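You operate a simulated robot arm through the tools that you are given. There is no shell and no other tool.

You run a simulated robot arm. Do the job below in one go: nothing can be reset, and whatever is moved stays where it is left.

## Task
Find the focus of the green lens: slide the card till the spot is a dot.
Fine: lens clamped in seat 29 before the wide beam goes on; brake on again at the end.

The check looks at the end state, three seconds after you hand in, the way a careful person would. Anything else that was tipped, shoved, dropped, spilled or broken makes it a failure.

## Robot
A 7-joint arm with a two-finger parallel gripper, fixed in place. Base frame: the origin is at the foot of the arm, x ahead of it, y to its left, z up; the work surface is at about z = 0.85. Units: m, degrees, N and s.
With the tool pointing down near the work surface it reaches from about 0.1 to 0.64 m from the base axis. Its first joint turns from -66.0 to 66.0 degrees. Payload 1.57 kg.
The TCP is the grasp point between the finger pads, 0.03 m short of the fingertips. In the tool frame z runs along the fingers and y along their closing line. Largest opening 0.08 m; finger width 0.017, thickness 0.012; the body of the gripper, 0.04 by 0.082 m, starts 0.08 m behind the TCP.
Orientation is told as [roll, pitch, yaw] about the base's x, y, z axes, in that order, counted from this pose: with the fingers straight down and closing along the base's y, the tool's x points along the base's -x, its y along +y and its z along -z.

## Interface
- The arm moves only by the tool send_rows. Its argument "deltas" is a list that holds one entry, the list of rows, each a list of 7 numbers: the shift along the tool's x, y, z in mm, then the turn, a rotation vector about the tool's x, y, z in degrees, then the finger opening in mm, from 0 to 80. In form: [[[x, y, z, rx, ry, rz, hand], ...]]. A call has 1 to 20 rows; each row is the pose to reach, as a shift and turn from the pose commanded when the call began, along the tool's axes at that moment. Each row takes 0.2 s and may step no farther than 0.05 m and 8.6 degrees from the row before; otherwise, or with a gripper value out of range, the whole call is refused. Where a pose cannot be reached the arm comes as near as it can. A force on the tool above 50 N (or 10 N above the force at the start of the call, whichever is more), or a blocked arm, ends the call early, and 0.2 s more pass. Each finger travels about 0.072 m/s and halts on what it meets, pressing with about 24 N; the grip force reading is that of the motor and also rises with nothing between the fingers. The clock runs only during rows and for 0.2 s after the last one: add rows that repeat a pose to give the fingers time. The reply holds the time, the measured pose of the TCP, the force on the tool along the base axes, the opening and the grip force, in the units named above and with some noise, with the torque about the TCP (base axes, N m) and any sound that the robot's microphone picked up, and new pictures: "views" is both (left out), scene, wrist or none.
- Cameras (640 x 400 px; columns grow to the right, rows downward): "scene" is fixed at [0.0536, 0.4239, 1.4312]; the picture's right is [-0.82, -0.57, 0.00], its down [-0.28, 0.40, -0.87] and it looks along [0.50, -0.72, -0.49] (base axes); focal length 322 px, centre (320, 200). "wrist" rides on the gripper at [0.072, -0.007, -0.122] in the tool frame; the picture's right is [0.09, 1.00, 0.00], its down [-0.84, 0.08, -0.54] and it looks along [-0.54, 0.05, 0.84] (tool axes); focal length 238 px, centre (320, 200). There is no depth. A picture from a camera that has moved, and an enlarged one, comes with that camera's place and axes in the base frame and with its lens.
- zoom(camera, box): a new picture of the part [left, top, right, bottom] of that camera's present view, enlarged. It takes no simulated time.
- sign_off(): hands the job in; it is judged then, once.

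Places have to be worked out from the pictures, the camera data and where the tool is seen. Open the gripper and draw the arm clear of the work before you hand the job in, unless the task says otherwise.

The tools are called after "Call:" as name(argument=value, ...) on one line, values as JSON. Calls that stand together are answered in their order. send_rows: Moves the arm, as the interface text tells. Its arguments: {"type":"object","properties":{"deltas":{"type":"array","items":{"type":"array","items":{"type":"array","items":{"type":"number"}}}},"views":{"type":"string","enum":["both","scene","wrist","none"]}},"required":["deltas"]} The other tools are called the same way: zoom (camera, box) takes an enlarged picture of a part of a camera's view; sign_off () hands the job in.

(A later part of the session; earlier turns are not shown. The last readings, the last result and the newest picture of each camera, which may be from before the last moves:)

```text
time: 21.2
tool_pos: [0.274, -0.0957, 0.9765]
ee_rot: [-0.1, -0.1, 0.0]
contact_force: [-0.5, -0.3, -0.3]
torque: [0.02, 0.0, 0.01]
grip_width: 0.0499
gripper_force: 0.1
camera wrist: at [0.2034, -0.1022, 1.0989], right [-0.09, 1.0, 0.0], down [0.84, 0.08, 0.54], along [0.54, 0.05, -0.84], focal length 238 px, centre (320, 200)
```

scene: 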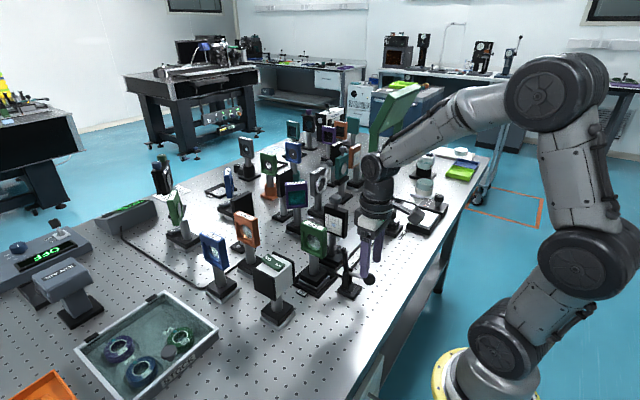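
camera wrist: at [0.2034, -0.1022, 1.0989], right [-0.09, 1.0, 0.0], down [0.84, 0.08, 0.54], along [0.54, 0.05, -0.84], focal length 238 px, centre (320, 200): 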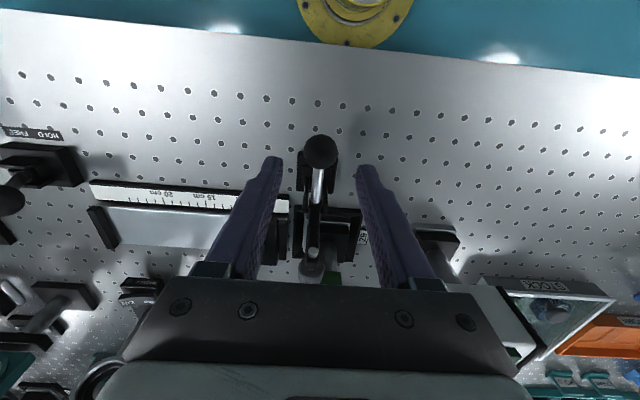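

The ball appears at (321, 152), exactly where a point 60 mm below the TCP should appear, so alignment is good. I'm going down around it and closing.

Call:
send_rows(deltas=[[[0, 0, 15, 0, 0, 0, 50], [0, 0, 30, 0, 0, 0, 50], [0, 0, 45, 0, 0, 0, 50], [0, 0, 55, 0, 0, 0, 50], [0, 0, 60, 0, 0, 0, 50], [0, 0, 60, 0, 0, 0, 38], [0, 0, 60, 0, 0, 0, 28], [0, 0, 60, 0, 0, 0, 15], [0, 0, 60, 0, 0, 0, 15]]], views="both")

```text
time: 23.2
tool_pos: [0.2749, -0.0954, 0.9163]
ee_rot: [0.0, 0.0, 0.0]
contact_force: [3.7, 12.4, -2.0]
torque: [0.05, -0.03, -0.03]
grip_width: 0.0275
gripper_force: 37.7
camera wrist: at [0.2039, -0.1019, 1.0388], right [-0.09, 1.0, 0.0], down [0.84, 0.08, 0.54], along [0.54, 0.05, -0.84], focal length 238 px, centre (320, 200)
```

scene: 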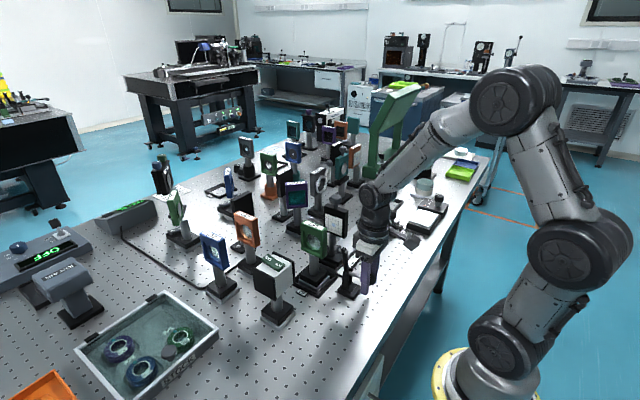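
wrist: 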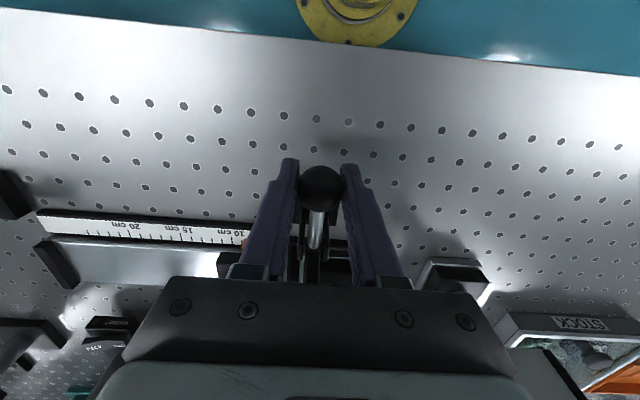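

The ball is gripped at 27.5 mm, but a 12 N side force shows the hand is slightly off in y. I'll ease it 1 mm toward +y and reread.

Call:
send_rows(deltas=[[[0, 0.5, 0, 0, 0, 0, 15], [0, 1.0, 0, 0, 0, 0, 15], [0, 1.0, 0, 0, 0, 0, 15]]], views="none")

```text
time: 24.0
tool_pos: [0.275, -0.0947, 0.9149]
ee_rot: [0.1, 0.0, 0.1]
contact_force: [0.7, 6.1, -3.7]
torque: [0.0, 0.11, -0.05]
grip_width: 0.0271
gripper_force: 38.4
```

The side force halved, so another ~1 mm should centre it. I'll start the handle's arc, about 15° upward around the pivot, and watch the forces.

Call:
send_rows(deltas=[[[0, 0.8, 0, 0, 0, 0, 15], [-0.5, 0.8, -2.4, 0, 0, 0, 15], [-1.0, 0.8, -4.9, 0, 0, 0, 15], [-1.7, 0.8, -7.3, 0, 0, 0, 15], [-2.5, 0.8, -9.7, 0, 0, 0, 15], [-3.4, 0.8, -12.0, 0, 0, 0, 15], [-4.4, 0.8, -14.3, 0, 0, 0, 15], [-4.4, 0.8, -14.3, 0, 0, 0, 15]]], views="both")

```text
time: 25.8
tool_pos: [0.2784, -0.0954, 0.9301]
ee_rot: [0.0, 0.2, 0.0]
contact_force: [-13.9, -20.1, -12.8]
torque: [-0.06, 0.95, -0.06]
grip_width: 0.0275
gripper_force: 38.0
camera wrist: at [0.2072, -0.1018, 1.0527], right [-0.09, 1.0, 0.0], down [0.84, 0.08, 0.54], along [0.54, 0.05, -0.84], focal length 238 px, centre (320, 200)
```

scene: 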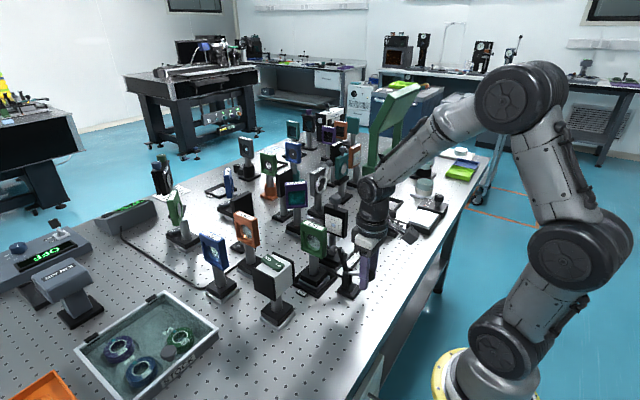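
wrist: 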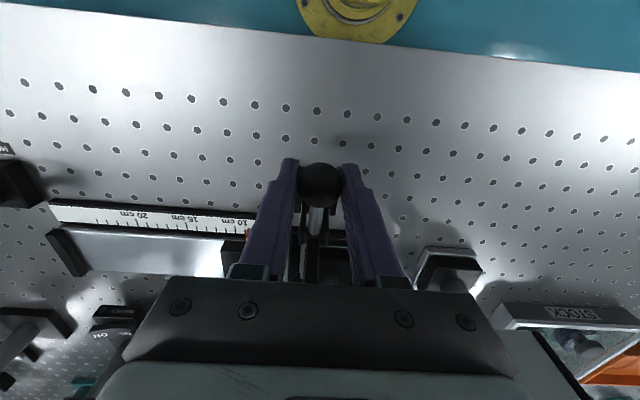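

The handle follows the arc; the resistance is about 17 N tangentially, and I've overshot y by about 1 mm. I'll correct y and continue the swing to roughly 125°.

Call:
send_rows(deltas=[[[0, -0.6, 0, 0, 0, 0, 15], [-1.0, -1.1, -2.4, 0, 0, 0, 15], [-2.1, -1.1, -4.95, 0, 0, 0, 15], [-3.4, -1.1, -7.1, 0, 0, 0, 15], [-4.8, -1.1, -9.2, 0, 0, 0, 15], [-6.3, -1.1, -11.2, 0, 0, 0, 15], [-7.85, -1.1, -13.2, 0, 0, 0, 15], [-9.5, -1.1, -15.1, 0, 0, 0, 15], [-11.2, -1.1, -16.9, 0, 0, 0, 15], [-13.0, -1.1, -18.6, 0, 0, 0, 15], [-14.9, -1.1, -20.3, 0, 0, 0, 15], [-16.9, -1.1, -21.8, 0, 0, 0, 15], [-18.9, -1.1, -23.3, 0, 0, 0, 15], [-18.9, -1.1, -23.3, 0, 0, 0, 15]]], views="both")

```text
time: 28.8
tool_pos: [0.2981, -0.0948, 0.9549]
ee_rot: [0.0, 0.1, 0.0]
contact_force: [-17.8, -7.6, 0.2]
torque: [-0.15, 0.76, 0.07]
grip_width: 0.027
gripper_force: 37.6
camera wrist: at [0.2268, -0.1019, 1.0771], right [-0.09, 1.0, 0.0], down [0.84, 0.08, 0.54], along [0.54, 0.05, -0.84], focal length 238 px, centre (320, 200)
```

scene: 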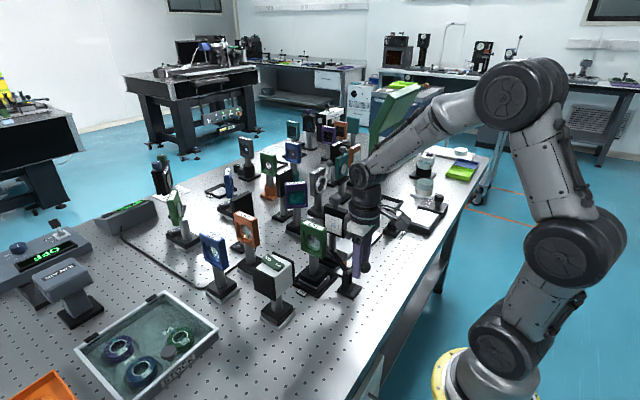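
wrist: 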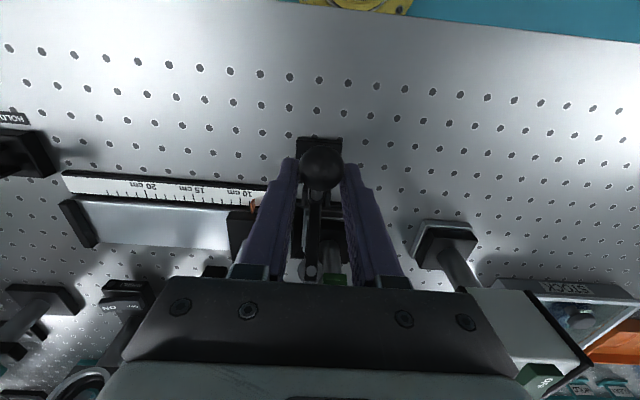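

The ball now sits higher in the picture than when I gripped it, so it may be slipping in the fingers. I'll look closer at the clamp before going on.

Call:
zoom(camera="wrist", box=[250, 110, 390, 300])

Call:
zoom(camera="scene", box=[300, 200, 400, 310])

```text
2.11 times, centred on (320, 205) of wrist
camera zoom: at [0.2268, -0.1019, 1.0771], right [-0.09, 1.0, 0.0], down [0.84, 0.08, 0.54], along [0.54, 0.05, -0.84], focal length 502 px, centre (320, 190)
```

zoom: 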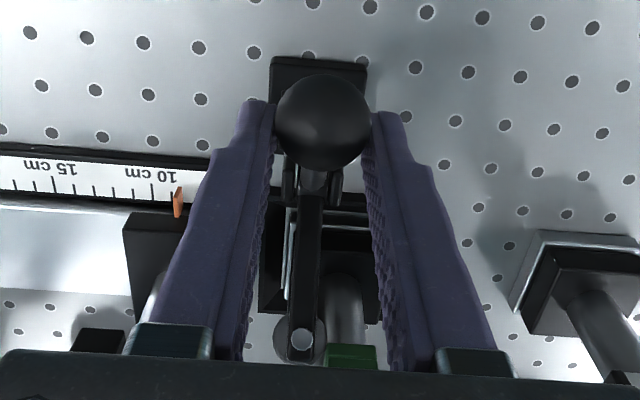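

```text
3.64 times, centred on (350, 255) of scene
camera zoom: at [0.0531, 0.4237, 1.4313], right [-0.82, -0.57, 0.0], down [-0.28, 0.4, -0.87], along [0.5, -0.72, -0.49], focal length 1172 px, centre (211, 0)
```

zoom: 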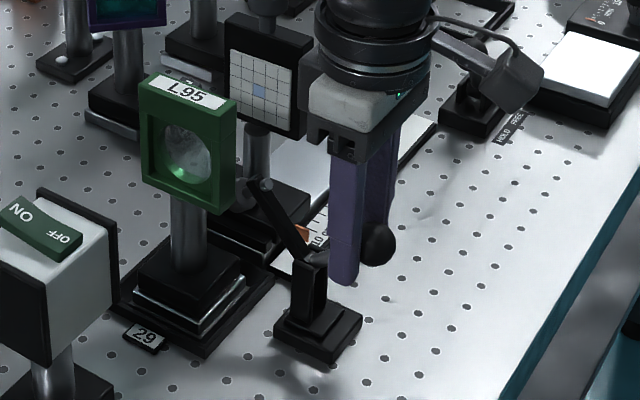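

The handle has turned about 35°, but the ball at (0.287, -0.095, 0.948) has slipped toward the trailing edge of the fingers. I'll release it, rise, and set the closed fingers behind it on the -x side so I can push it over instead.

Call:
send_rows(deltas=[[[0, 0, 0, 0, 0, 0, 30], [0, 0, 0, 0, 0, 0, 44], [0, 0, 0, 0, 0, 0, 52], [0, 0, -15, 0, 0, 0, 52], [0, 0, -35, 0, 0, 0, 52], [0, 0, -55, 0, 0, 0, 52], [15, 0, -60, 0, 0, 0, 30], [30, 0, -60, 0, 0, 0, 5], [45, 0, -60, 0, 0, 0, 0], [45, 0, -60, 0, 0, 0, 0]]], views="both")

```text
time: 31.0
tool_pos: [0.2539, -0.0959, 1.0139]
ee_rot: [0.0, 0.0, -0.1]
contact_force: [0.2, 0.7, 0.7]
torque: [-0.04, -0.02, -0.03]
grip_width: 0.0
gripper_force: 21.3
camera wrist: at [0.1823, -0.1023, 1.1362], right [-0.09, 1.0, 0.0], down [0.84, 0.08, 0.54], along [0.54, 0.05, -0.84], focal length 238 px, centre (320, 200)
```

scene: 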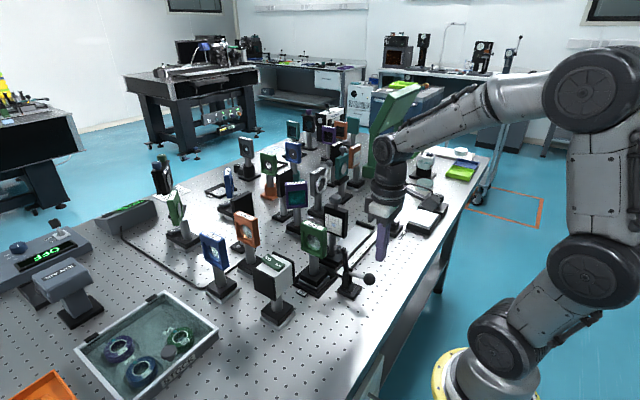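
wrist: 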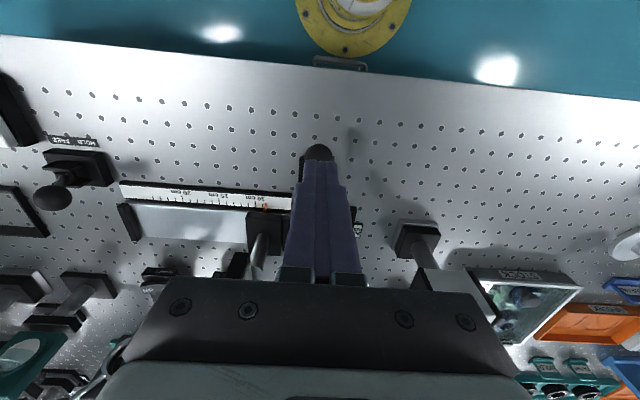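

The handle dropped back to its open position on release, so gripping with friction isn't enough. I'll tilt the closed fingers about 45°, body toward +y, so they can lift the ball from underneath and then push it over. First I'll tilt here in free air.

Call:
send_rows(deltas=[[[0, 0, -5, 7.5, 0, 0, 0], [0, 0, -10, 15, 0, 0, 0], [0, 0, -15, 22.5, 0, 0, 0], [0, 0, -15, 30, 0, 0, 0], [0, 0, -15, 37.5, 0, 0, 0], [0, 0, -15, 45, 0, 0, 0], [0, 0, -15, 45, 0, 0, 0]]], views="both")

Call:
zoom(camera="scene", box=[300, 200, 410, 310])

```text
time: 32.6
tool_pos: [0.2536, -0.0956, 1.0293]
ee_rot: [-45.0, 0.1, 0.0]
contact_force: [0.2, -0.2, 1.2]
torque: [0.03, 0.01, 0.02]
grip_width: 0.0
gripper_force: 21.7
camera wrist: at [0.1826, -0.0137, 1.1205], right [-0.09, 0.7, -0.71], down [0.84, 0.44, 0.33], along [0.54, -0.56, -0.63], focal length 238 px, centre (320, 200)
```

scene: 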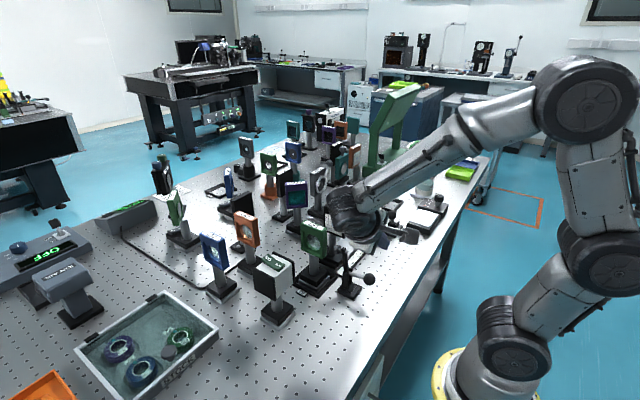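
wrist: 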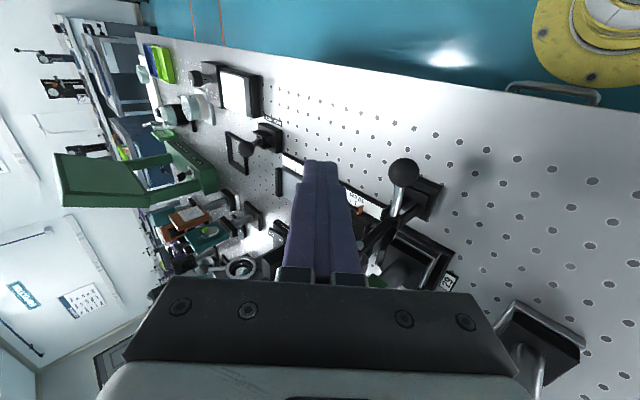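

```text
3.64 times, centred on (355, 255) of scene
camera zoom: at [0.0536, 0.4239, 1.4312], right [-0.82, -0.57, 0.0], down [-0.28, 0.4, -0.87], along [0.5, -0.72, -0.49], focal length 1172 px, centre (193, 0)
```

zoom: 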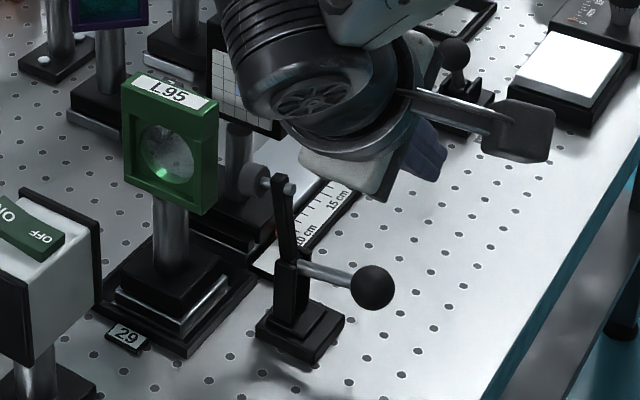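

Tilted to 45° without contact; the clamp ball is back at (0.275, -0.095, 0.916). I'll lower the tilted fingers on the -x side of the ball to a height just below it.

Call:
send_rows(deltas=[[[10, 15, 5, 0, 0, 0, 0], [21.6, 31.5, 10, 0, 0, 0, 0], [21.6, 47, 25.6, 0, 0, 0, 0], [21.6, 63, 41, 0, 0, 0, 0], [21.6, 79, 57, 0, 0, 0, 0], [21.6, 94, 72, 0, 0, 0, 0], [21.6, 104, 82, 0, 0, 0, 0], [21.6, 109.7, 88.2, 0, 0, 0, 0], [21.6, 109.7, 88.2, 0, 0, 0, 0]]], views="both")

Call:
zoom(camera="scene", box=[310, 220, 420, 320])

Call:
zoom(camera="wrist", box=[260, 100, 460, 260])

```text
time: 34.6
tool_pos: [0.2316, -0.0798, 0.8889]
ee_rot: [-45.0, 0.0, -0.1]
contact_force: [-0.1, -0.5, -0.1]
torque: [-0.02, -0.01, 0.02]
grip_width: 0.0001
gripper_force: 21.4
camera wrist: at [0.1606, 0.0017, 0.9799], right [-0.09, 0.7, -0.7], down [0.84, 0.44, 0.33], along [0.54, -0.56, -0.63], focal length 238 px, centre (320, 200)
```

scene: 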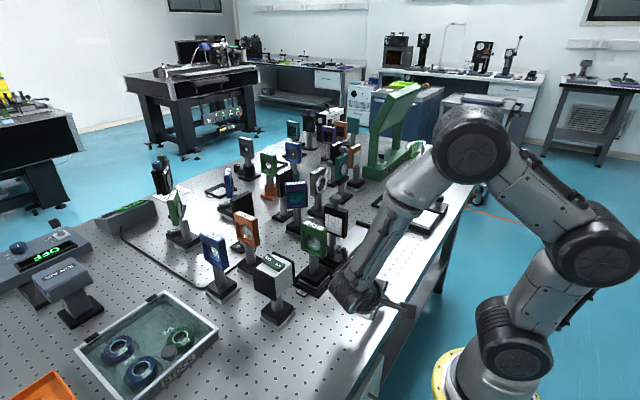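
wrist: 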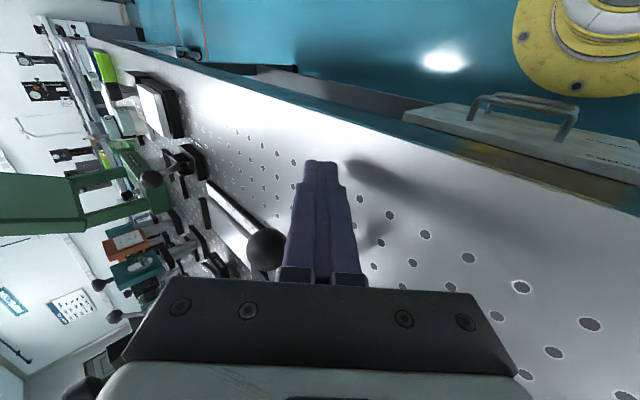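

```text
4.00 times, centred on (365, 270) of scene
camera zoom: at [0.0536, 0.4239, 1.4312], right [-0.82, -0.57, 0.0], down [-0.28, 0.4, -0.87], along [0.5, -0.72, -0.49], focal length 1289 px, centre (140, -80)
```

zoom: 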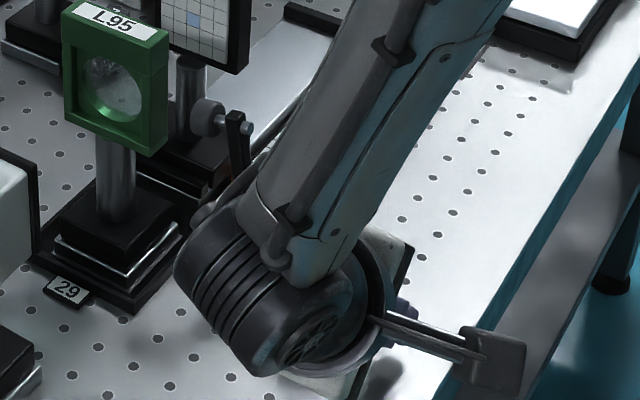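

```text
2.50 times, centred on (360, 180) of wrist
camera zoom: at [0.1606, 0.0017, 0.9799], right [-0.09, 0.7, -0.7], down [0.84, 0.44, 0.33], along [0.54, -0.56, -0.63], focal length 596 px, centre (220, 250)
```

zoom: 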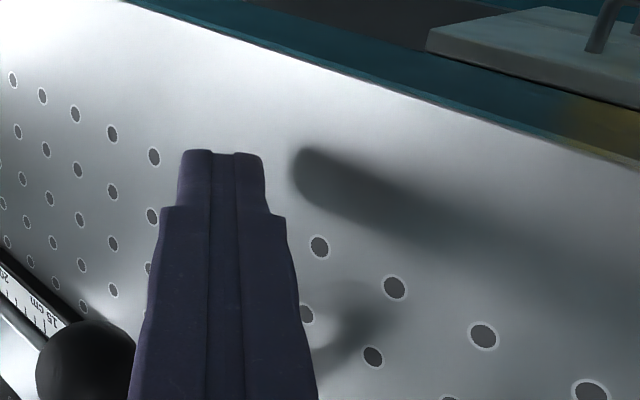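

Picture geometry puts the fingers 5–6 mm below the ball's underside and still behind it. I'll slide under the ball and lift about 44 mm, which should turn the handle roughly 45°.

Call:
send_rows(deltas=[[[-13, 0, 0, 0, 0, 0, 0], [-26, 0, 0, 0, 0, 0, 0], [-39.5, 0, 0, 0, 0, 0, 0], [-39.5, -3, -3, 0, 0, 0, 0], [-39.5, -6, -6, 0, 0, 0, 0], [-39.5, -10, -10, 0, 0, 0, 0], [-39.5, -14, -14, 0, 0, 0, 0], [-39.5, -18, -18, 0, 0, 0, 0], [-40, -22, -22, 0, 0, 0, 0], [-40.5, -26, -26, 0, 0, 0, 0], [-41, -29, -29, 0, 0, 0, 0], [-41, -29, -29, 0, 0, 0, 0]]], views="both")

Call:
zoom(camera="scene", box=[300, 200, 410, 310])

Call:
zoom(camera="wrist", box=[220, 120, 420, 280])

```text
time: 37.2
tool_pos: [0.2735, -0.0802, 0.9294]
ee_rot: [-45.1, 0.0, 0.1]
contact_force: [-1.0, 0.4, 0.3]
torque: [-0.03, 0.01, -0.01]
grip_width: 0.0
gripper_force: 21.3
camera wrist: at [0.2019, 0.0013, 1.0216], right [-0.09, 0.7, -0.7], down [0.84, 0.44, 0.33], along [0.54, -0.56, -0.63], focal length 238 px, centre (320, 200)
```

scene: 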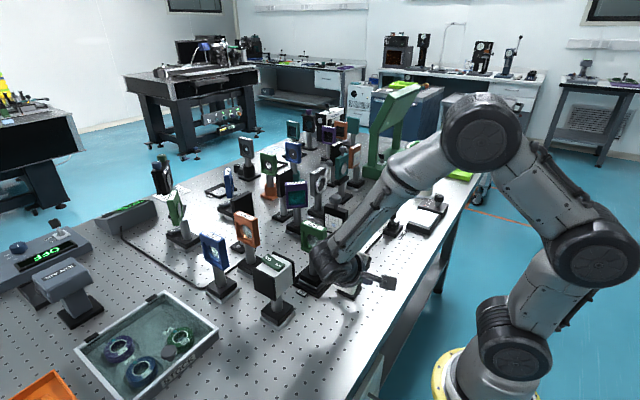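
wrist: 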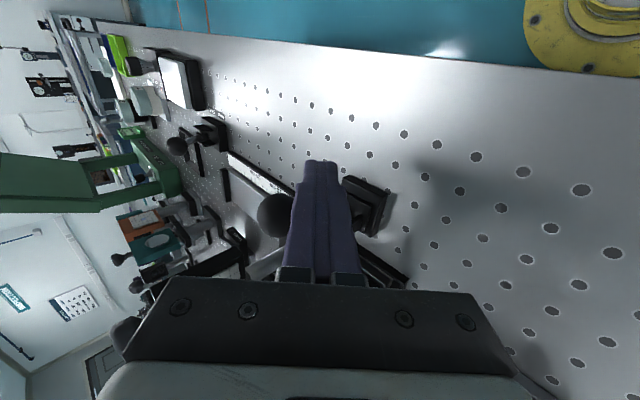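

```text
3.64 times, centred on (355, 255) of scene
camera zoom: at [0.0536, 0.4239, 1.4312], right [-0.82, -0.57, 0.0], down [-0.28, 0.4, -0.87], along [0.5, -0.72, -0.49], focal length 1172 px, centre (193, 0)
```

zoom: 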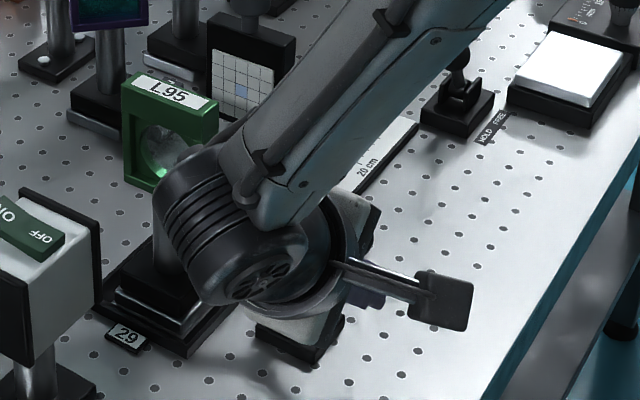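

```text
2.50 times, centred on (320, 200) of wrist
camera zoom: at [0.2019, 0.0013, 1.0216], right [-0.09, 0.7, -0.7], down [0.84, 0.44, 0.33], along [0.54, -0.56, -0.63], focal length 596 px, centre (320, 200)
```

zoom: 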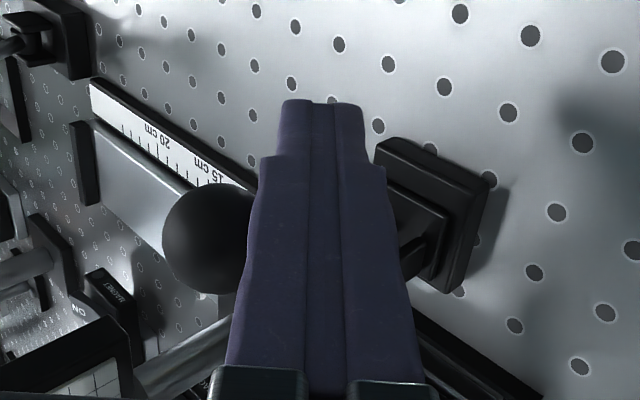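

The ball is now near (0.291, 0.952), so the handle has turned about 40° with hardly any force. I'll continue up and forward to carry it past the balance point.

Call:
send_rows(deltas=[[[-2, -4, -4, 0, 0, 0, 0], [-4, -8, -8, 0, 0, 0, 0], [-6, -11, -11, 0, 0, 0, 0], [-8, -14.4, -14.4, 0, 0, 0, 0], [-10.5, -18, -18, 0, 0, 0, 0], [-13, -21, -21, 0, 0, 0, 0], [-15.5, -24, -24, 0, 0, 0, 0], [-18, -26.4, -26.4, 0, 0, 0, 0], [-18, -26.4, -26.4, 0, 0, 0, 0]]], views="both")

Call:
zoom(camera="scene", box=[290, 190, 400, 310])

Call:
zoom(camera="wrist", box=[220, 120, 420, 280])

```text
time: 39.2
tool_pos: [0.2898, -0.081, 0.9679]
ee_rot: [-45.0, -0.1, 0.0]
contact_force: [0.0, -0.3, 0.0]
torque: [0.0, -0.03, -0.03]
grip_width: 0.0
gripper_force: 21.5
camera wrist: at [0.2198, 0.0015, 1.0593], right [-0.09, 0.7, -0.7], down [0.84, 0.44, 0.33], along [0.54, -0.56, -0.63], focal length 238 px, centre (320, 200)
```

scene: 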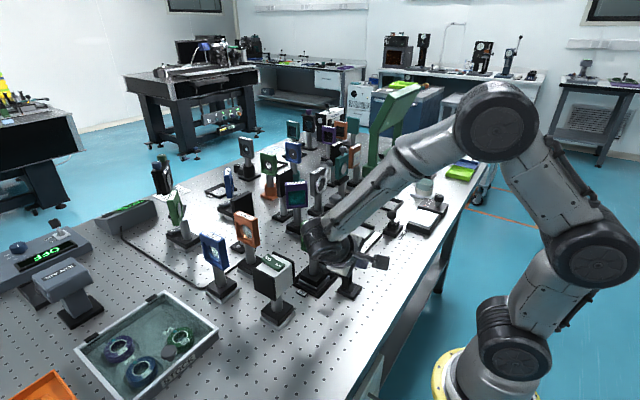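
wrist: 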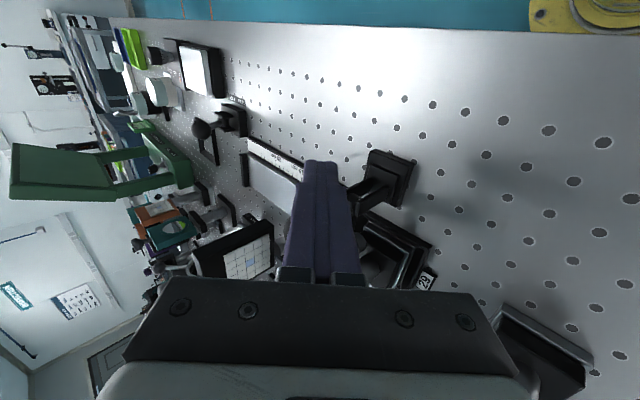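

```text
3.33 times, centred on (345, 250) of scene
camera zoom: at [0.0536, 0.4239, 1.4312], right [-0.82, -0.57, 0.0], down [-0.28, 0.4, -0.87], along [0.5, -0.72, -0.49], focal length 1074 px, centre (237, 33)
```

zoom: 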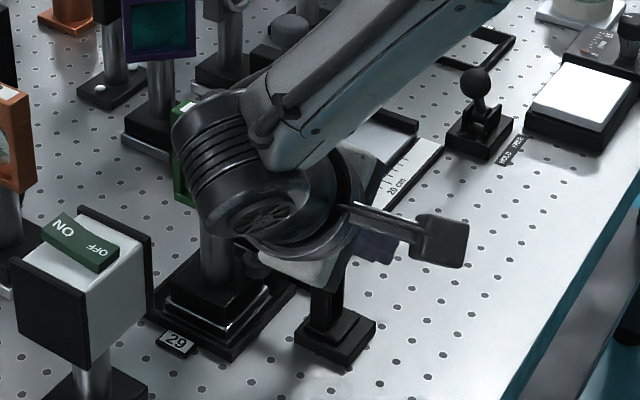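

```text
2.50 times, centred on (320, 200) of wrist
camera zoom: at [0.2198, 0.0015, 1.0593], right [-0.09, 0.7, -0.7], down [0.84, 0.44, 0.33], along [0.54, -0.56, -0.63], focal length 596 px, centre (320, 200)
```

zoom: 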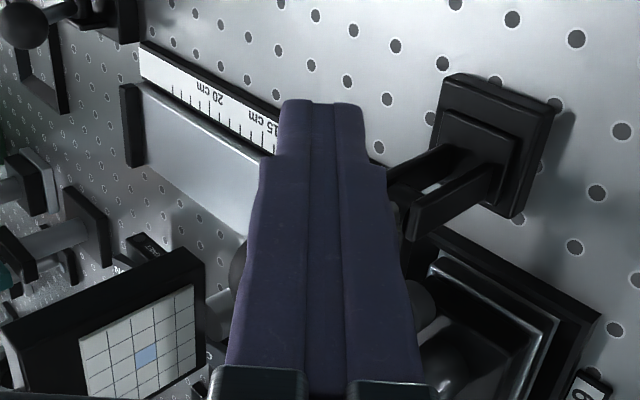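

The pad now appears near (0.394, 0.888), almost down on the foot, and the ball has moved ahead of the fingers. I'll push forward gently in small steps to see whether the handle has reached its stop.

Call:
send_rows(deltas=[[[-4, -2, -2, 0, 0, 0, 0], [-8, -4, -4, 0, 0, 0, 0], [-11, -4, -4, 0, 0, 0, 0], [-14, -4, -4, 0, 0, 0, 0], [-14, -4, -4, 0, 0, 0, 0]]], views="both")

Call:
zoom(camera="wrist", box=[220, 120, 420, 280])

```text
time: 40.4
tool_pos: [0.3051, -0.08, 0.9727]
ee_rot: [-45.0, 0.0, 0.1]
contact_force: [-0.5, -0.2, -0.2]
torque: [0.0, 0.01, 0.01]
grip_width: 0.0
gripper_force: 21.3
camera wrist: at [0.2337, 0.0013, 1.0648], right [-0.09, 0.7, -0.7], down [0.84, 0.44, 0.33], along [0.54, -0.56, -0.63], focal length 238 px, centre (320, 200)
```

scene: 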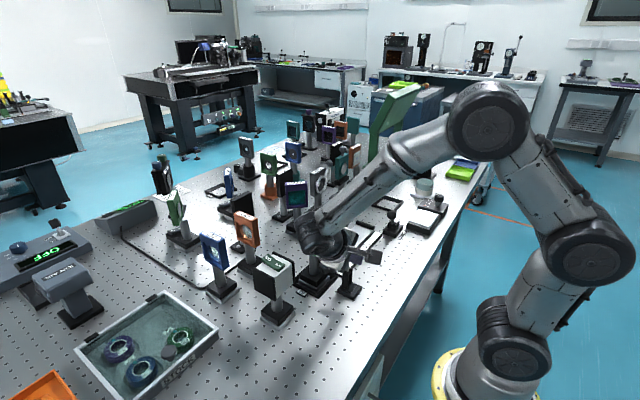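
wrist: 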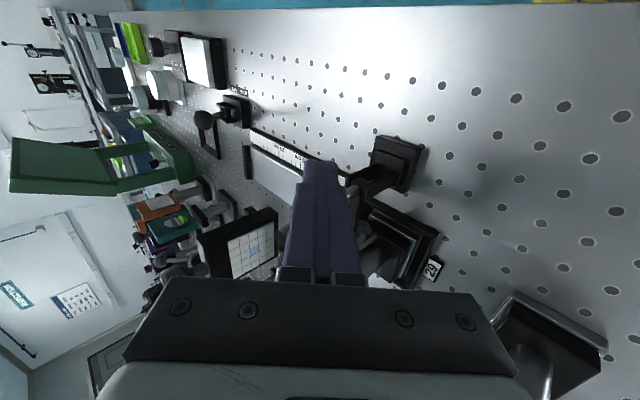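

```text
2.50 times, centred on (320, 200) of wrist
camera zoom: at [0.2337, 0.0013, 1.0648], right [-0.09, 0.7, -0.7], down [0.84, 0.44, 0.33], along [0.54, -0.56, -0.63], focal length 596 px, centre (320, 200)
```

zoom: 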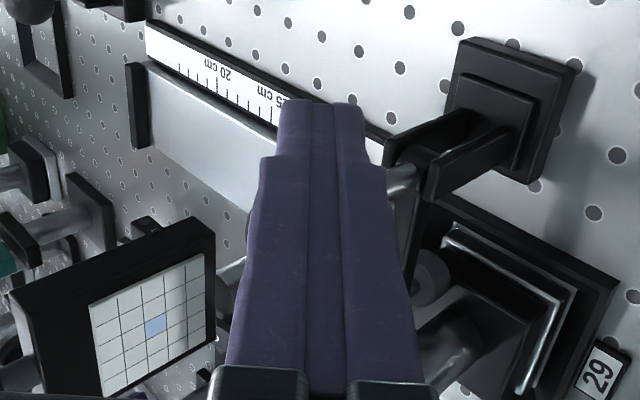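

There is still no force, so the ball has run ahead of the fingers on its own. I'll back away in -x, rise, and untilt so I can see the clamp.

Call:
send_rows(deltas=[[[15, 0, 0, 0, 0, 0, 0], [35, -3, -3, 0, 0, 0, 0], [55, -15, -15, 0, 0, 0, 0], [65, -32, -32, 0, 0, 0, 0], [65, -50, -50, 0, 0, 0, 0], [65, -65, -65, -7.5, 0, 0, 0], [65, -75, -75, -15, 0, 0, 0], [65, -80, -80, -22.5, 0, 0, 0], [65, -80, -80, -30, 0, 0, 0], [65, -80, -80, -37.5, 0, 0, 0], [65, -80, -80, -45, 0, 0, 0], [65, -80, -80, -45, 0, 0, 0]]], views="both")

Call:
zoom(camera="scene", box=[290, 200, 400, 310])

Call:
zoom(camera="wrist", box=[250, 120, 400, 280])

```text
time: 43.0
tool_pos: [0.2398, -0.0805, 1.0861]
ee_rot: [0.2, 0.0, 0.0]
contact_force: [-0.8, -1.2, -1.3]
torque: [-0.01, 0.02, -0.01]
grip_width: 0.0
gripper_force: 21.1
camera wrist: at [0.1688, -0.0873, 1.2087], right [-0.09, 1.0, 0.0], down [0.84, 0.08, 0.54], along [0.54, 0.05, -0.84], focal length 238 px, centre (320, 200)
```

scene: 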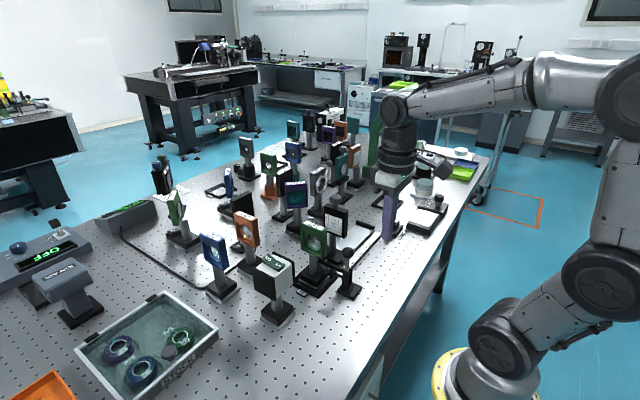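
wrist: 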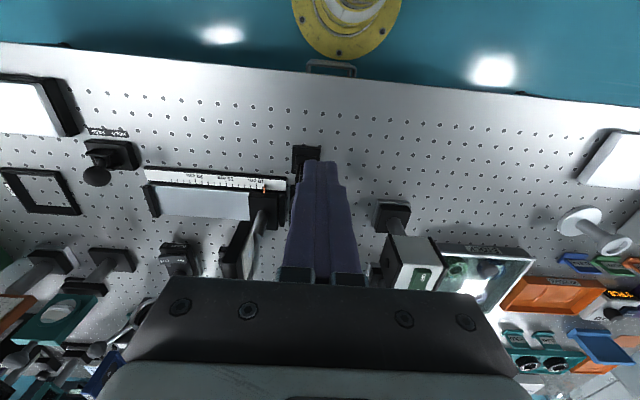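

```text
3.64 times, centred on (345, 255) of scene
camera zoom: at [0.0536, 0.4239, 1.4312], right [-0.82, -0.57, 0.0], down [-0.28, 0.4, -0.87], along [0.5, -0.72, -0.49], focal length 1172 px, centre (229, 0)
```

zoom: 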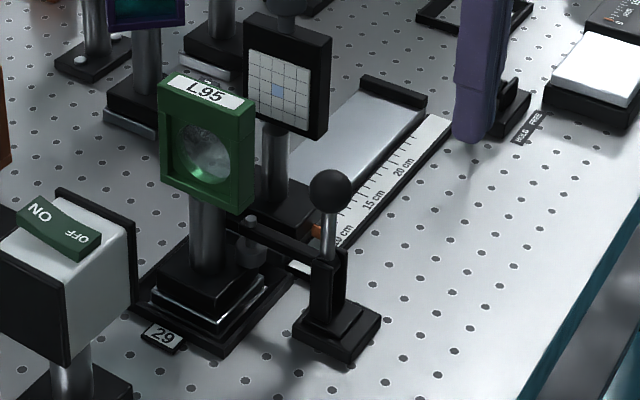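

```text
2.50 times, centred on (325, 200) of wrist
camera zoom: at [0.1688, -0.0873, 1.2087], right [-0.09, 1.0, 0.0], down [0.84, 0.08, 0.54], along [0.54, 0.05, -0.84], focal length 596 px, centre (308, 200)
```

zoom: 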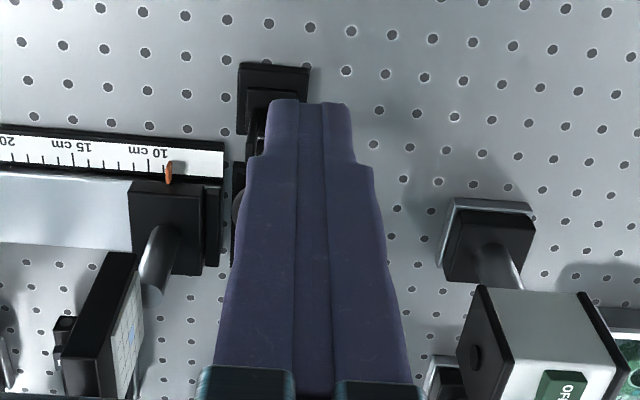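

The clamp has flipped over and stays closed, handle upright and arm across the foot. I'll check closely that the pad is pressing on the foot.

Call:
zoom(camera="scene", box=[315, 235, 375, 305])

Call:
zoom(camera="scene", box=[255, 225, 345, 325])

```text
5.71 times, centred on (345, 270) of scene
camera zoom: at [0.0536, 0.4239, 1.4312], right [-0.82, -0.57, 0.0], down [-0.28, 0.4, -0.87], along [0.5, -0.72, -0.49], focal length 1841 px, centre (177, -200)
```

zoom: 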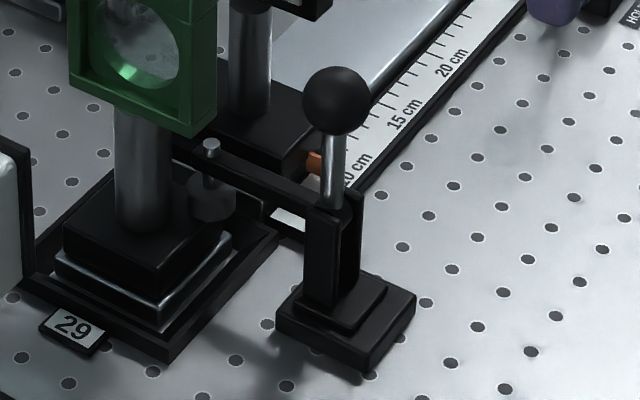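

```text
4.00 times, centred on (300, 275) of scene
camera zoom: at [0.0536, 0.4239, 1.4312], right [-0.82, -0.57, 0.0], down [-0.28, 0.4, -0.87], along [0.5, -0.72, -0.49], focal length 1289 px, centre (400, -100)
```

zoom: 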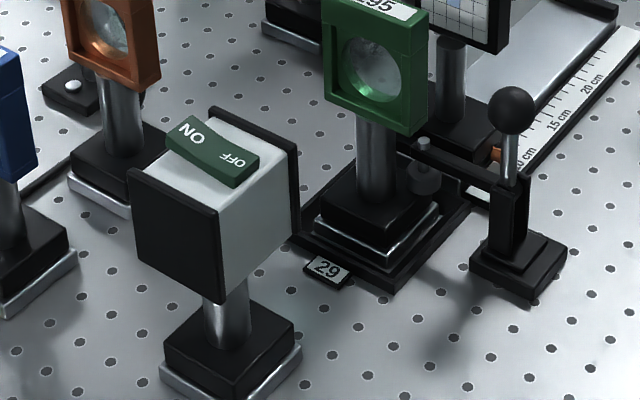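

The pad sits on the foot and the handle is upright, so the lens is clamped. Next is the lamp rocker: its ON half is centred near (0.431, 0.0645, 1.012). I'll move above it at a safe height with the fingers closed.

Call:
send_rows(deltas=[[[0, 5, -20, 0, 0, 0, 0], [-10, 20, -35, 0, 0, 0, 0], [-30, 40, -38, 0, 0, 0, 0], [-55, 60, -38, 0, 0, 0, 0], [-80, 80, -38, 0, 0, 0, 0], [-110, 100, -38, 0, 0, 0, 0], [-135, 115, -36, 0, 0, 0, 0], [-160, 130, -30, 0, 0, 0, 0], [-180, 141, -20, 0, 0, 0, 0], [-190, 144.8, -5, 0, 0, 0, 0], [-190, 144.8, 5, 0, 0, 0, 0], [-190, 144.8, 5, 0, 0, 0, 0]]], views="both")

Call:
zoom(camera="scene", box=[230, 200, 330, 300])

Call:
zoom(camera="wrist", box=[240, 120, 400, 280])

```text
time: 45.6
tool_pos: [0.4306, 0.0649, 1.081]
ee_rot: [0.1, 0.0, 0.0]
contact_force: [-0.2, -0.8, -0.7]
torque: [0.02, -0.02, 0.0]
grip_width: 0.0002
gripper_force: 21.5
camera wrist: at [0.3596, 0.0577, 1.2036], right [-0.09, 1.0, 0.0], down [0.84, 0.08, 0.54], along [0.54, 0.05, -0.84], focal length 238 px, centre (320, 200)
```

scene: 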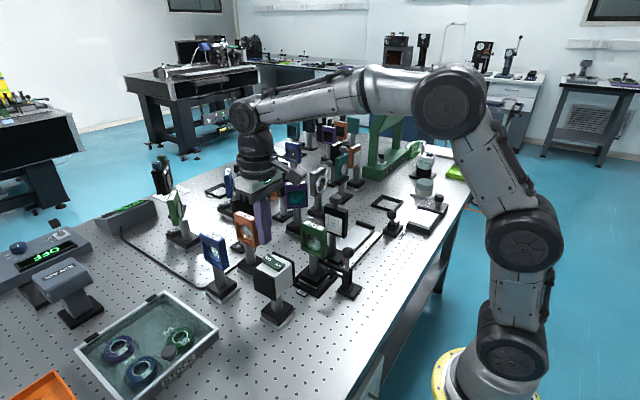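
wrist: 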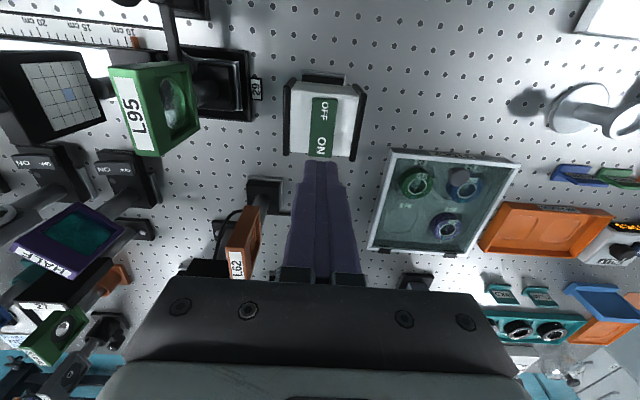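

```text
4.00 times, centred on (280, 250) of scene
camera zoom: at [0.0536, 0.4239, 1.4312], right [-0.82, -0.57, 0.0], down [-0.28, 0.4, -0.87], along [0.5, -0.72, -0.49], focal length 1289 px, centre (480, 0)
```

zoom: 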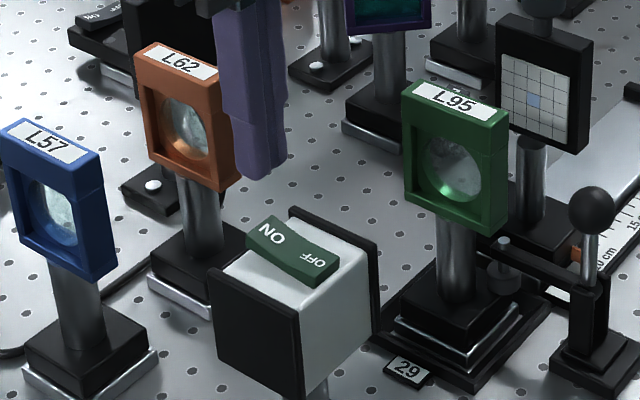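

```text
2.50 times, centred on (320, 200) of wrist
camera zoom: at [0.3596, 0.0577, 1.2036], right [-0.09, 1.0, 0.0], down [0.84, 0.08, 0.54], along [0.54, 0.05, -0.84], focal length 596 px, centre (320, 200)
```

zoom: 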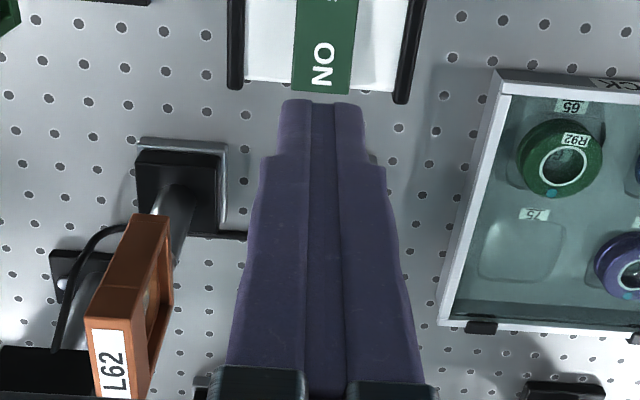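

The fingers are centred over the ON half, with the tips about 39 mm above it. I'll come down close, then press in small steps.

Call:
send_rows(deltas=[[[0, 0, 12, 0, 0, 0, 0], [-1, 0, 22, 0, 0, 0, 0], [-1, 0, 30, 0, 0, 0, 0], [-1, 0, 34, 0, 0, 0, 0], [-1, 0, 36, 0, 0, 0, 0], [-1, 0, 36, 0, 0, 0, 0]]], views="both")

Call:
zoom(camera="scene", box=[230, 200, 330, 300])

```text
time: 47.0
tool_pos: [0.4313, 0.0645, 1.0459]
ee_rot: [0.1, 0.0, 0.0]
contact_force: [0.1, 0.3, 0.2]
torque: [-0.02, 0.0, 0.0]
grip_width: 0.0
gripper_force: 21.6
camera wrist: at [0.3598, 0.0581, 1.1681], right [-0.09, 1.0, 0.0], down [0.84, 0.08, 0.54], along [0.54, 0.05, -0.84], focal length 238 px, centre (320, 200)
```

scene: 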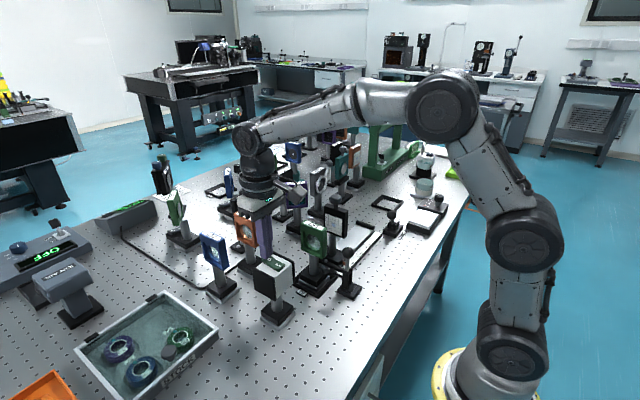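
wrist: 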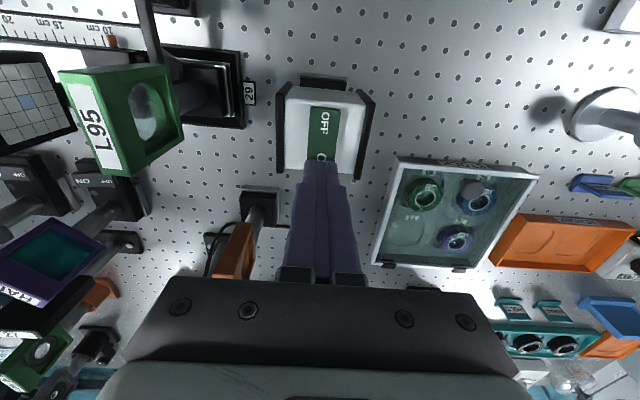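

```text
4.00 times, centred on (280, 250) of scene
camera zoom: at [0.0536, 0.4239, 1.4312], right [-0.82, -0.57, 0.0], down [-0.28, 0.4, -0.87], along [0.5, -0.72, -0.49], focal length 1289 px, centre (480, 0)
```

zoom: 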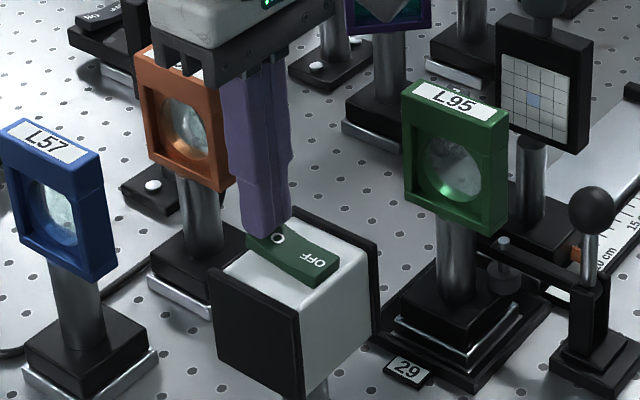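

The tips are a few millimetres above the ON half. I'll press down in small steps.

Call:
send_rows(deltas=[[[0, 0, 1.5, 0, 0, 0, 0], [0, 0, 3, 0, 0, 0, 0], [0, 0, 4.5, 0, 0, 0, 0], [0, 0, 6, 0, 0, 0, 0], [0, 0, 6, 0, 0, 0, 0]]], views="scene")

```text
time: 48.2
tool_pos: [0.4306, 0.0644, 1.0404]
ee_rot: [-0.1, -0.2, 0.0]
contact_force: [-4.0, -0.2, 13.1]
torque: [0.0, 0.23, -0.01]
grip_width: 0.0002
gripper_force: 21.4
```

scene: 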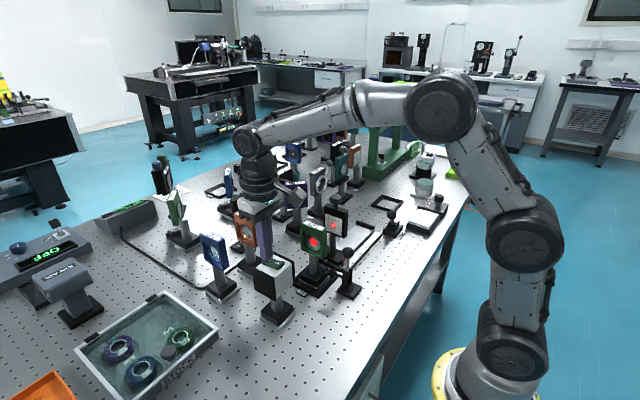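

The lamp is on: red light shows on the lens and a red spot on the card. I'll lift off the rocker and look at the spot.

Call:
send_rows(deltas=[[[0, 0, -4, 0, 0, 0, 0], [0, 0, -15, 0, 0, 0, 0], [0, 0, -35, 0, 0, 0, 0], [0, 0, -60, 0, 0, 0, 0], [0, 0, -80, 0, 0, 0, 0], [0, 0, -80, 0, 0, 0, 0]]], views="scene")

Call:
zoom(camera="scene", box=[240, 190, 380, 310])

Call:
zoom(camera="scene", box=[320, 200, 355, 240])

```text
time: 49.6
tool_pos: [0.4312, 0.0645, 1.1203]
ee_rot: [0.0, 0.0, 0.0]
contact_force: [0.1, 0.2, 0.1]
torque: [-0.02, -0.03, 0.02]
grip_width: 0.0
gripper_force: 21.4
```

scene: 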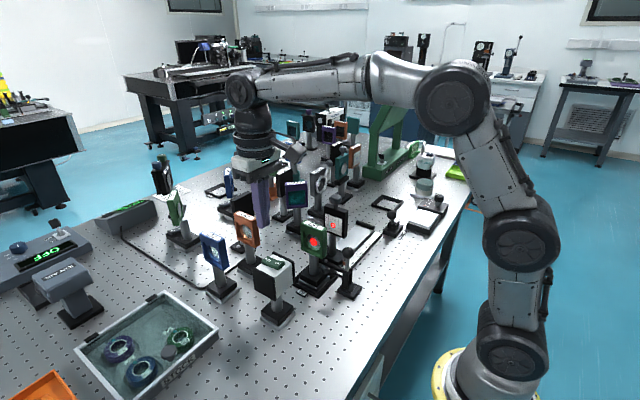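

```text
3.33 times, centred on (310, 250) of scene
camera zoom: at [0.0536, 0.4239, 1.4312], right [-0.82, -0.57, 0.0], down [-0.28, 0.4, -0.87], along [0.5, -0.72, -0.49], focal length 1074 px, centre (353, 33)
```

zoom: 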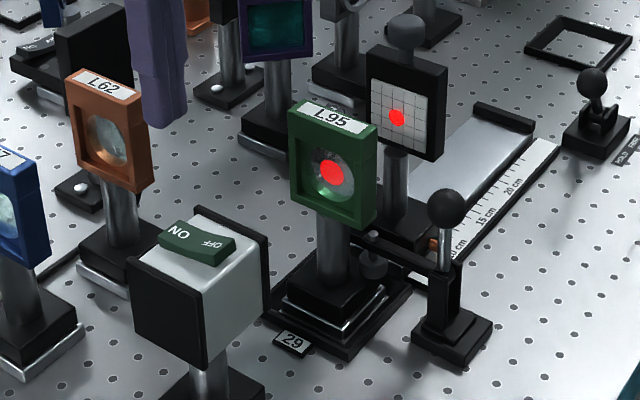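

```text
10.00 times, centred on (338, 220) of scene
camera zoom: at [0.0536, 0.4239, 1.4312], right [-0.82, -0.57, 0.0], down [-0.28, 0.4, -0.87], along [0.5, -0.72, -0.49], focal length 3222 px, centre (145, 0)
```

zoom: 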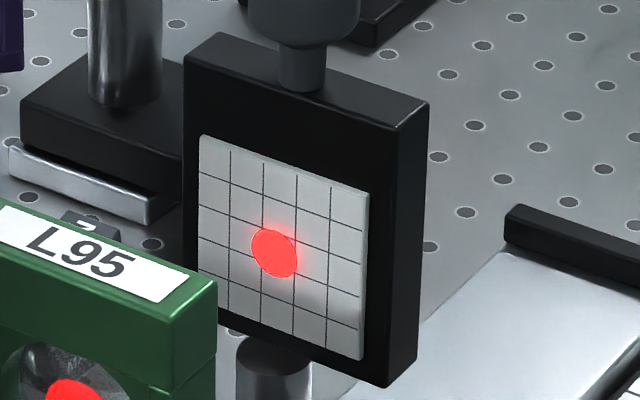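

The beam is on; the card carries a red spot about 11 mm across at the 9 cm mark. Next I'll free the brake, so I'm moving to just beside the brake lever to see it from close by.

Call:
send_rows(deltas=[[[20, 0, -10, 0, 0, 0, 0], [50, -10, -10, 0, 0, 0, 0], [80, -30, -10, 0, 0, 0, 0], [95, -60, -10, 0, 0, 0, 0], [95, -95, -10, 0, 0, 0, 0], [95, -130, -10, 0, 0, 0, 0], [95, -165, -10, 0, 0, 0, 0], [95, -200, -10, 0, 0, 0, 0], [95, -235, -5, 0, 0, 0, 0], [95, -270, 5, 0, 0, 0, 0], [95, -300, 15, 0, 0, 0, 0], [95, -330, 30, 0, 0, 0, 0], [95, -355, 45, 0, 0, 0, 0], [95, -362, 60, 0, 0, 0, 0], [95, -362, 60, 0, 0, 0, 0]]], views="both")

Call:
zoom(camera="scene", box=[350, 180, 450, 260])

Call:
zoom(camera="wrist", box=[220, 80, 400, 240])

```text
time: 52.8
tool_pos: [0.3355, -0.2983, 1.0594]
ee_rot: [0.0, -0.1, 0.1]
contact_force: [0.1, 0.6, 0.3]
torque: [-0.02, -0.01, 0.01]
grip_width: 0.0
gripper_force: 21.3
camera wrist: at [0.2647, -0.3048, 1.1812], right [-0.09, 1.0, 0.0], down [0.84, 0.08, 0.54], along [0.54, 0.05, -0.84], focal length 238 px, centre (320, 200)
```

scene: 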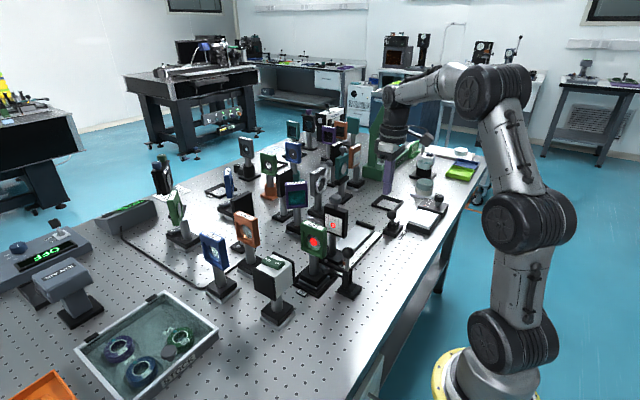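
wrist: 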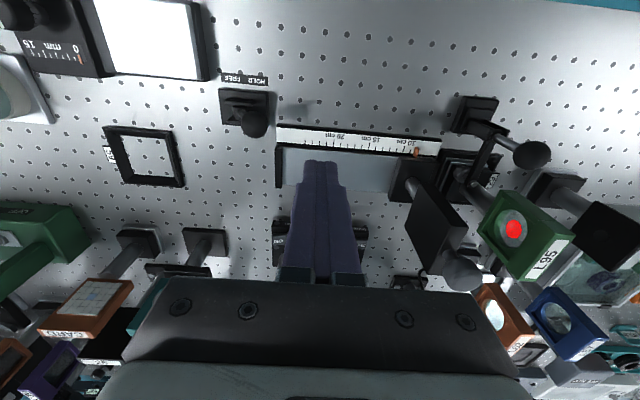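

```text
5.00 times, centred on (400, 220) of scene
camera zoom: at [0.0536, 0.4239, 1.4312], right [-0.82, -0.57, 0.0], down [-0.28, 0.4, -0.87], along [0.5, -0.72, -0.49], focal length 1611 px, centre (-80, 100)
```

zoom: 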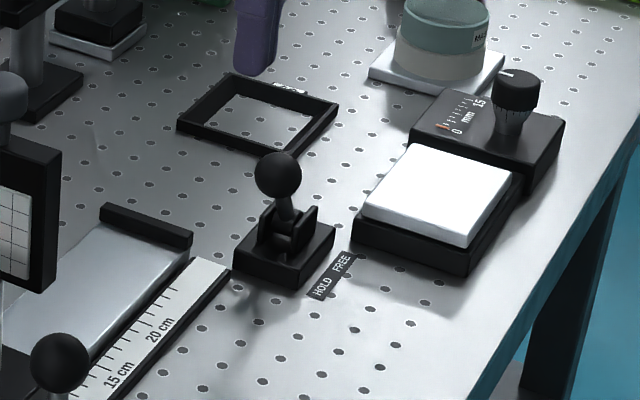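

```text
2.50 times, centred on (310, 160) of wrist
camera zoom: at [0.2647, -0.3048, 1.1812], right [-0.09, 1.0, 0.0], down [0.84, 0.08, 0.54], along [0.54, 0.05, -0.84], focal length 596 px, centre (345, 300)
```

zoom: 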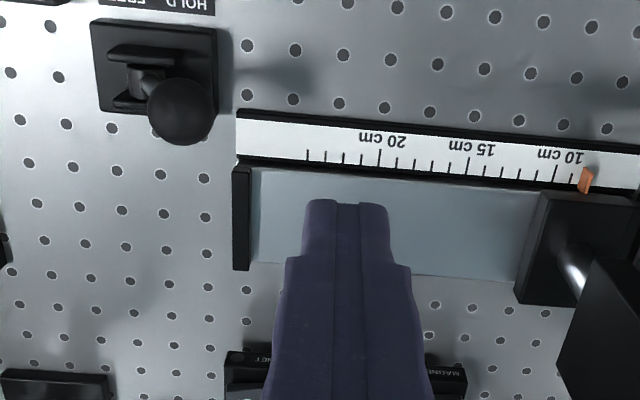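

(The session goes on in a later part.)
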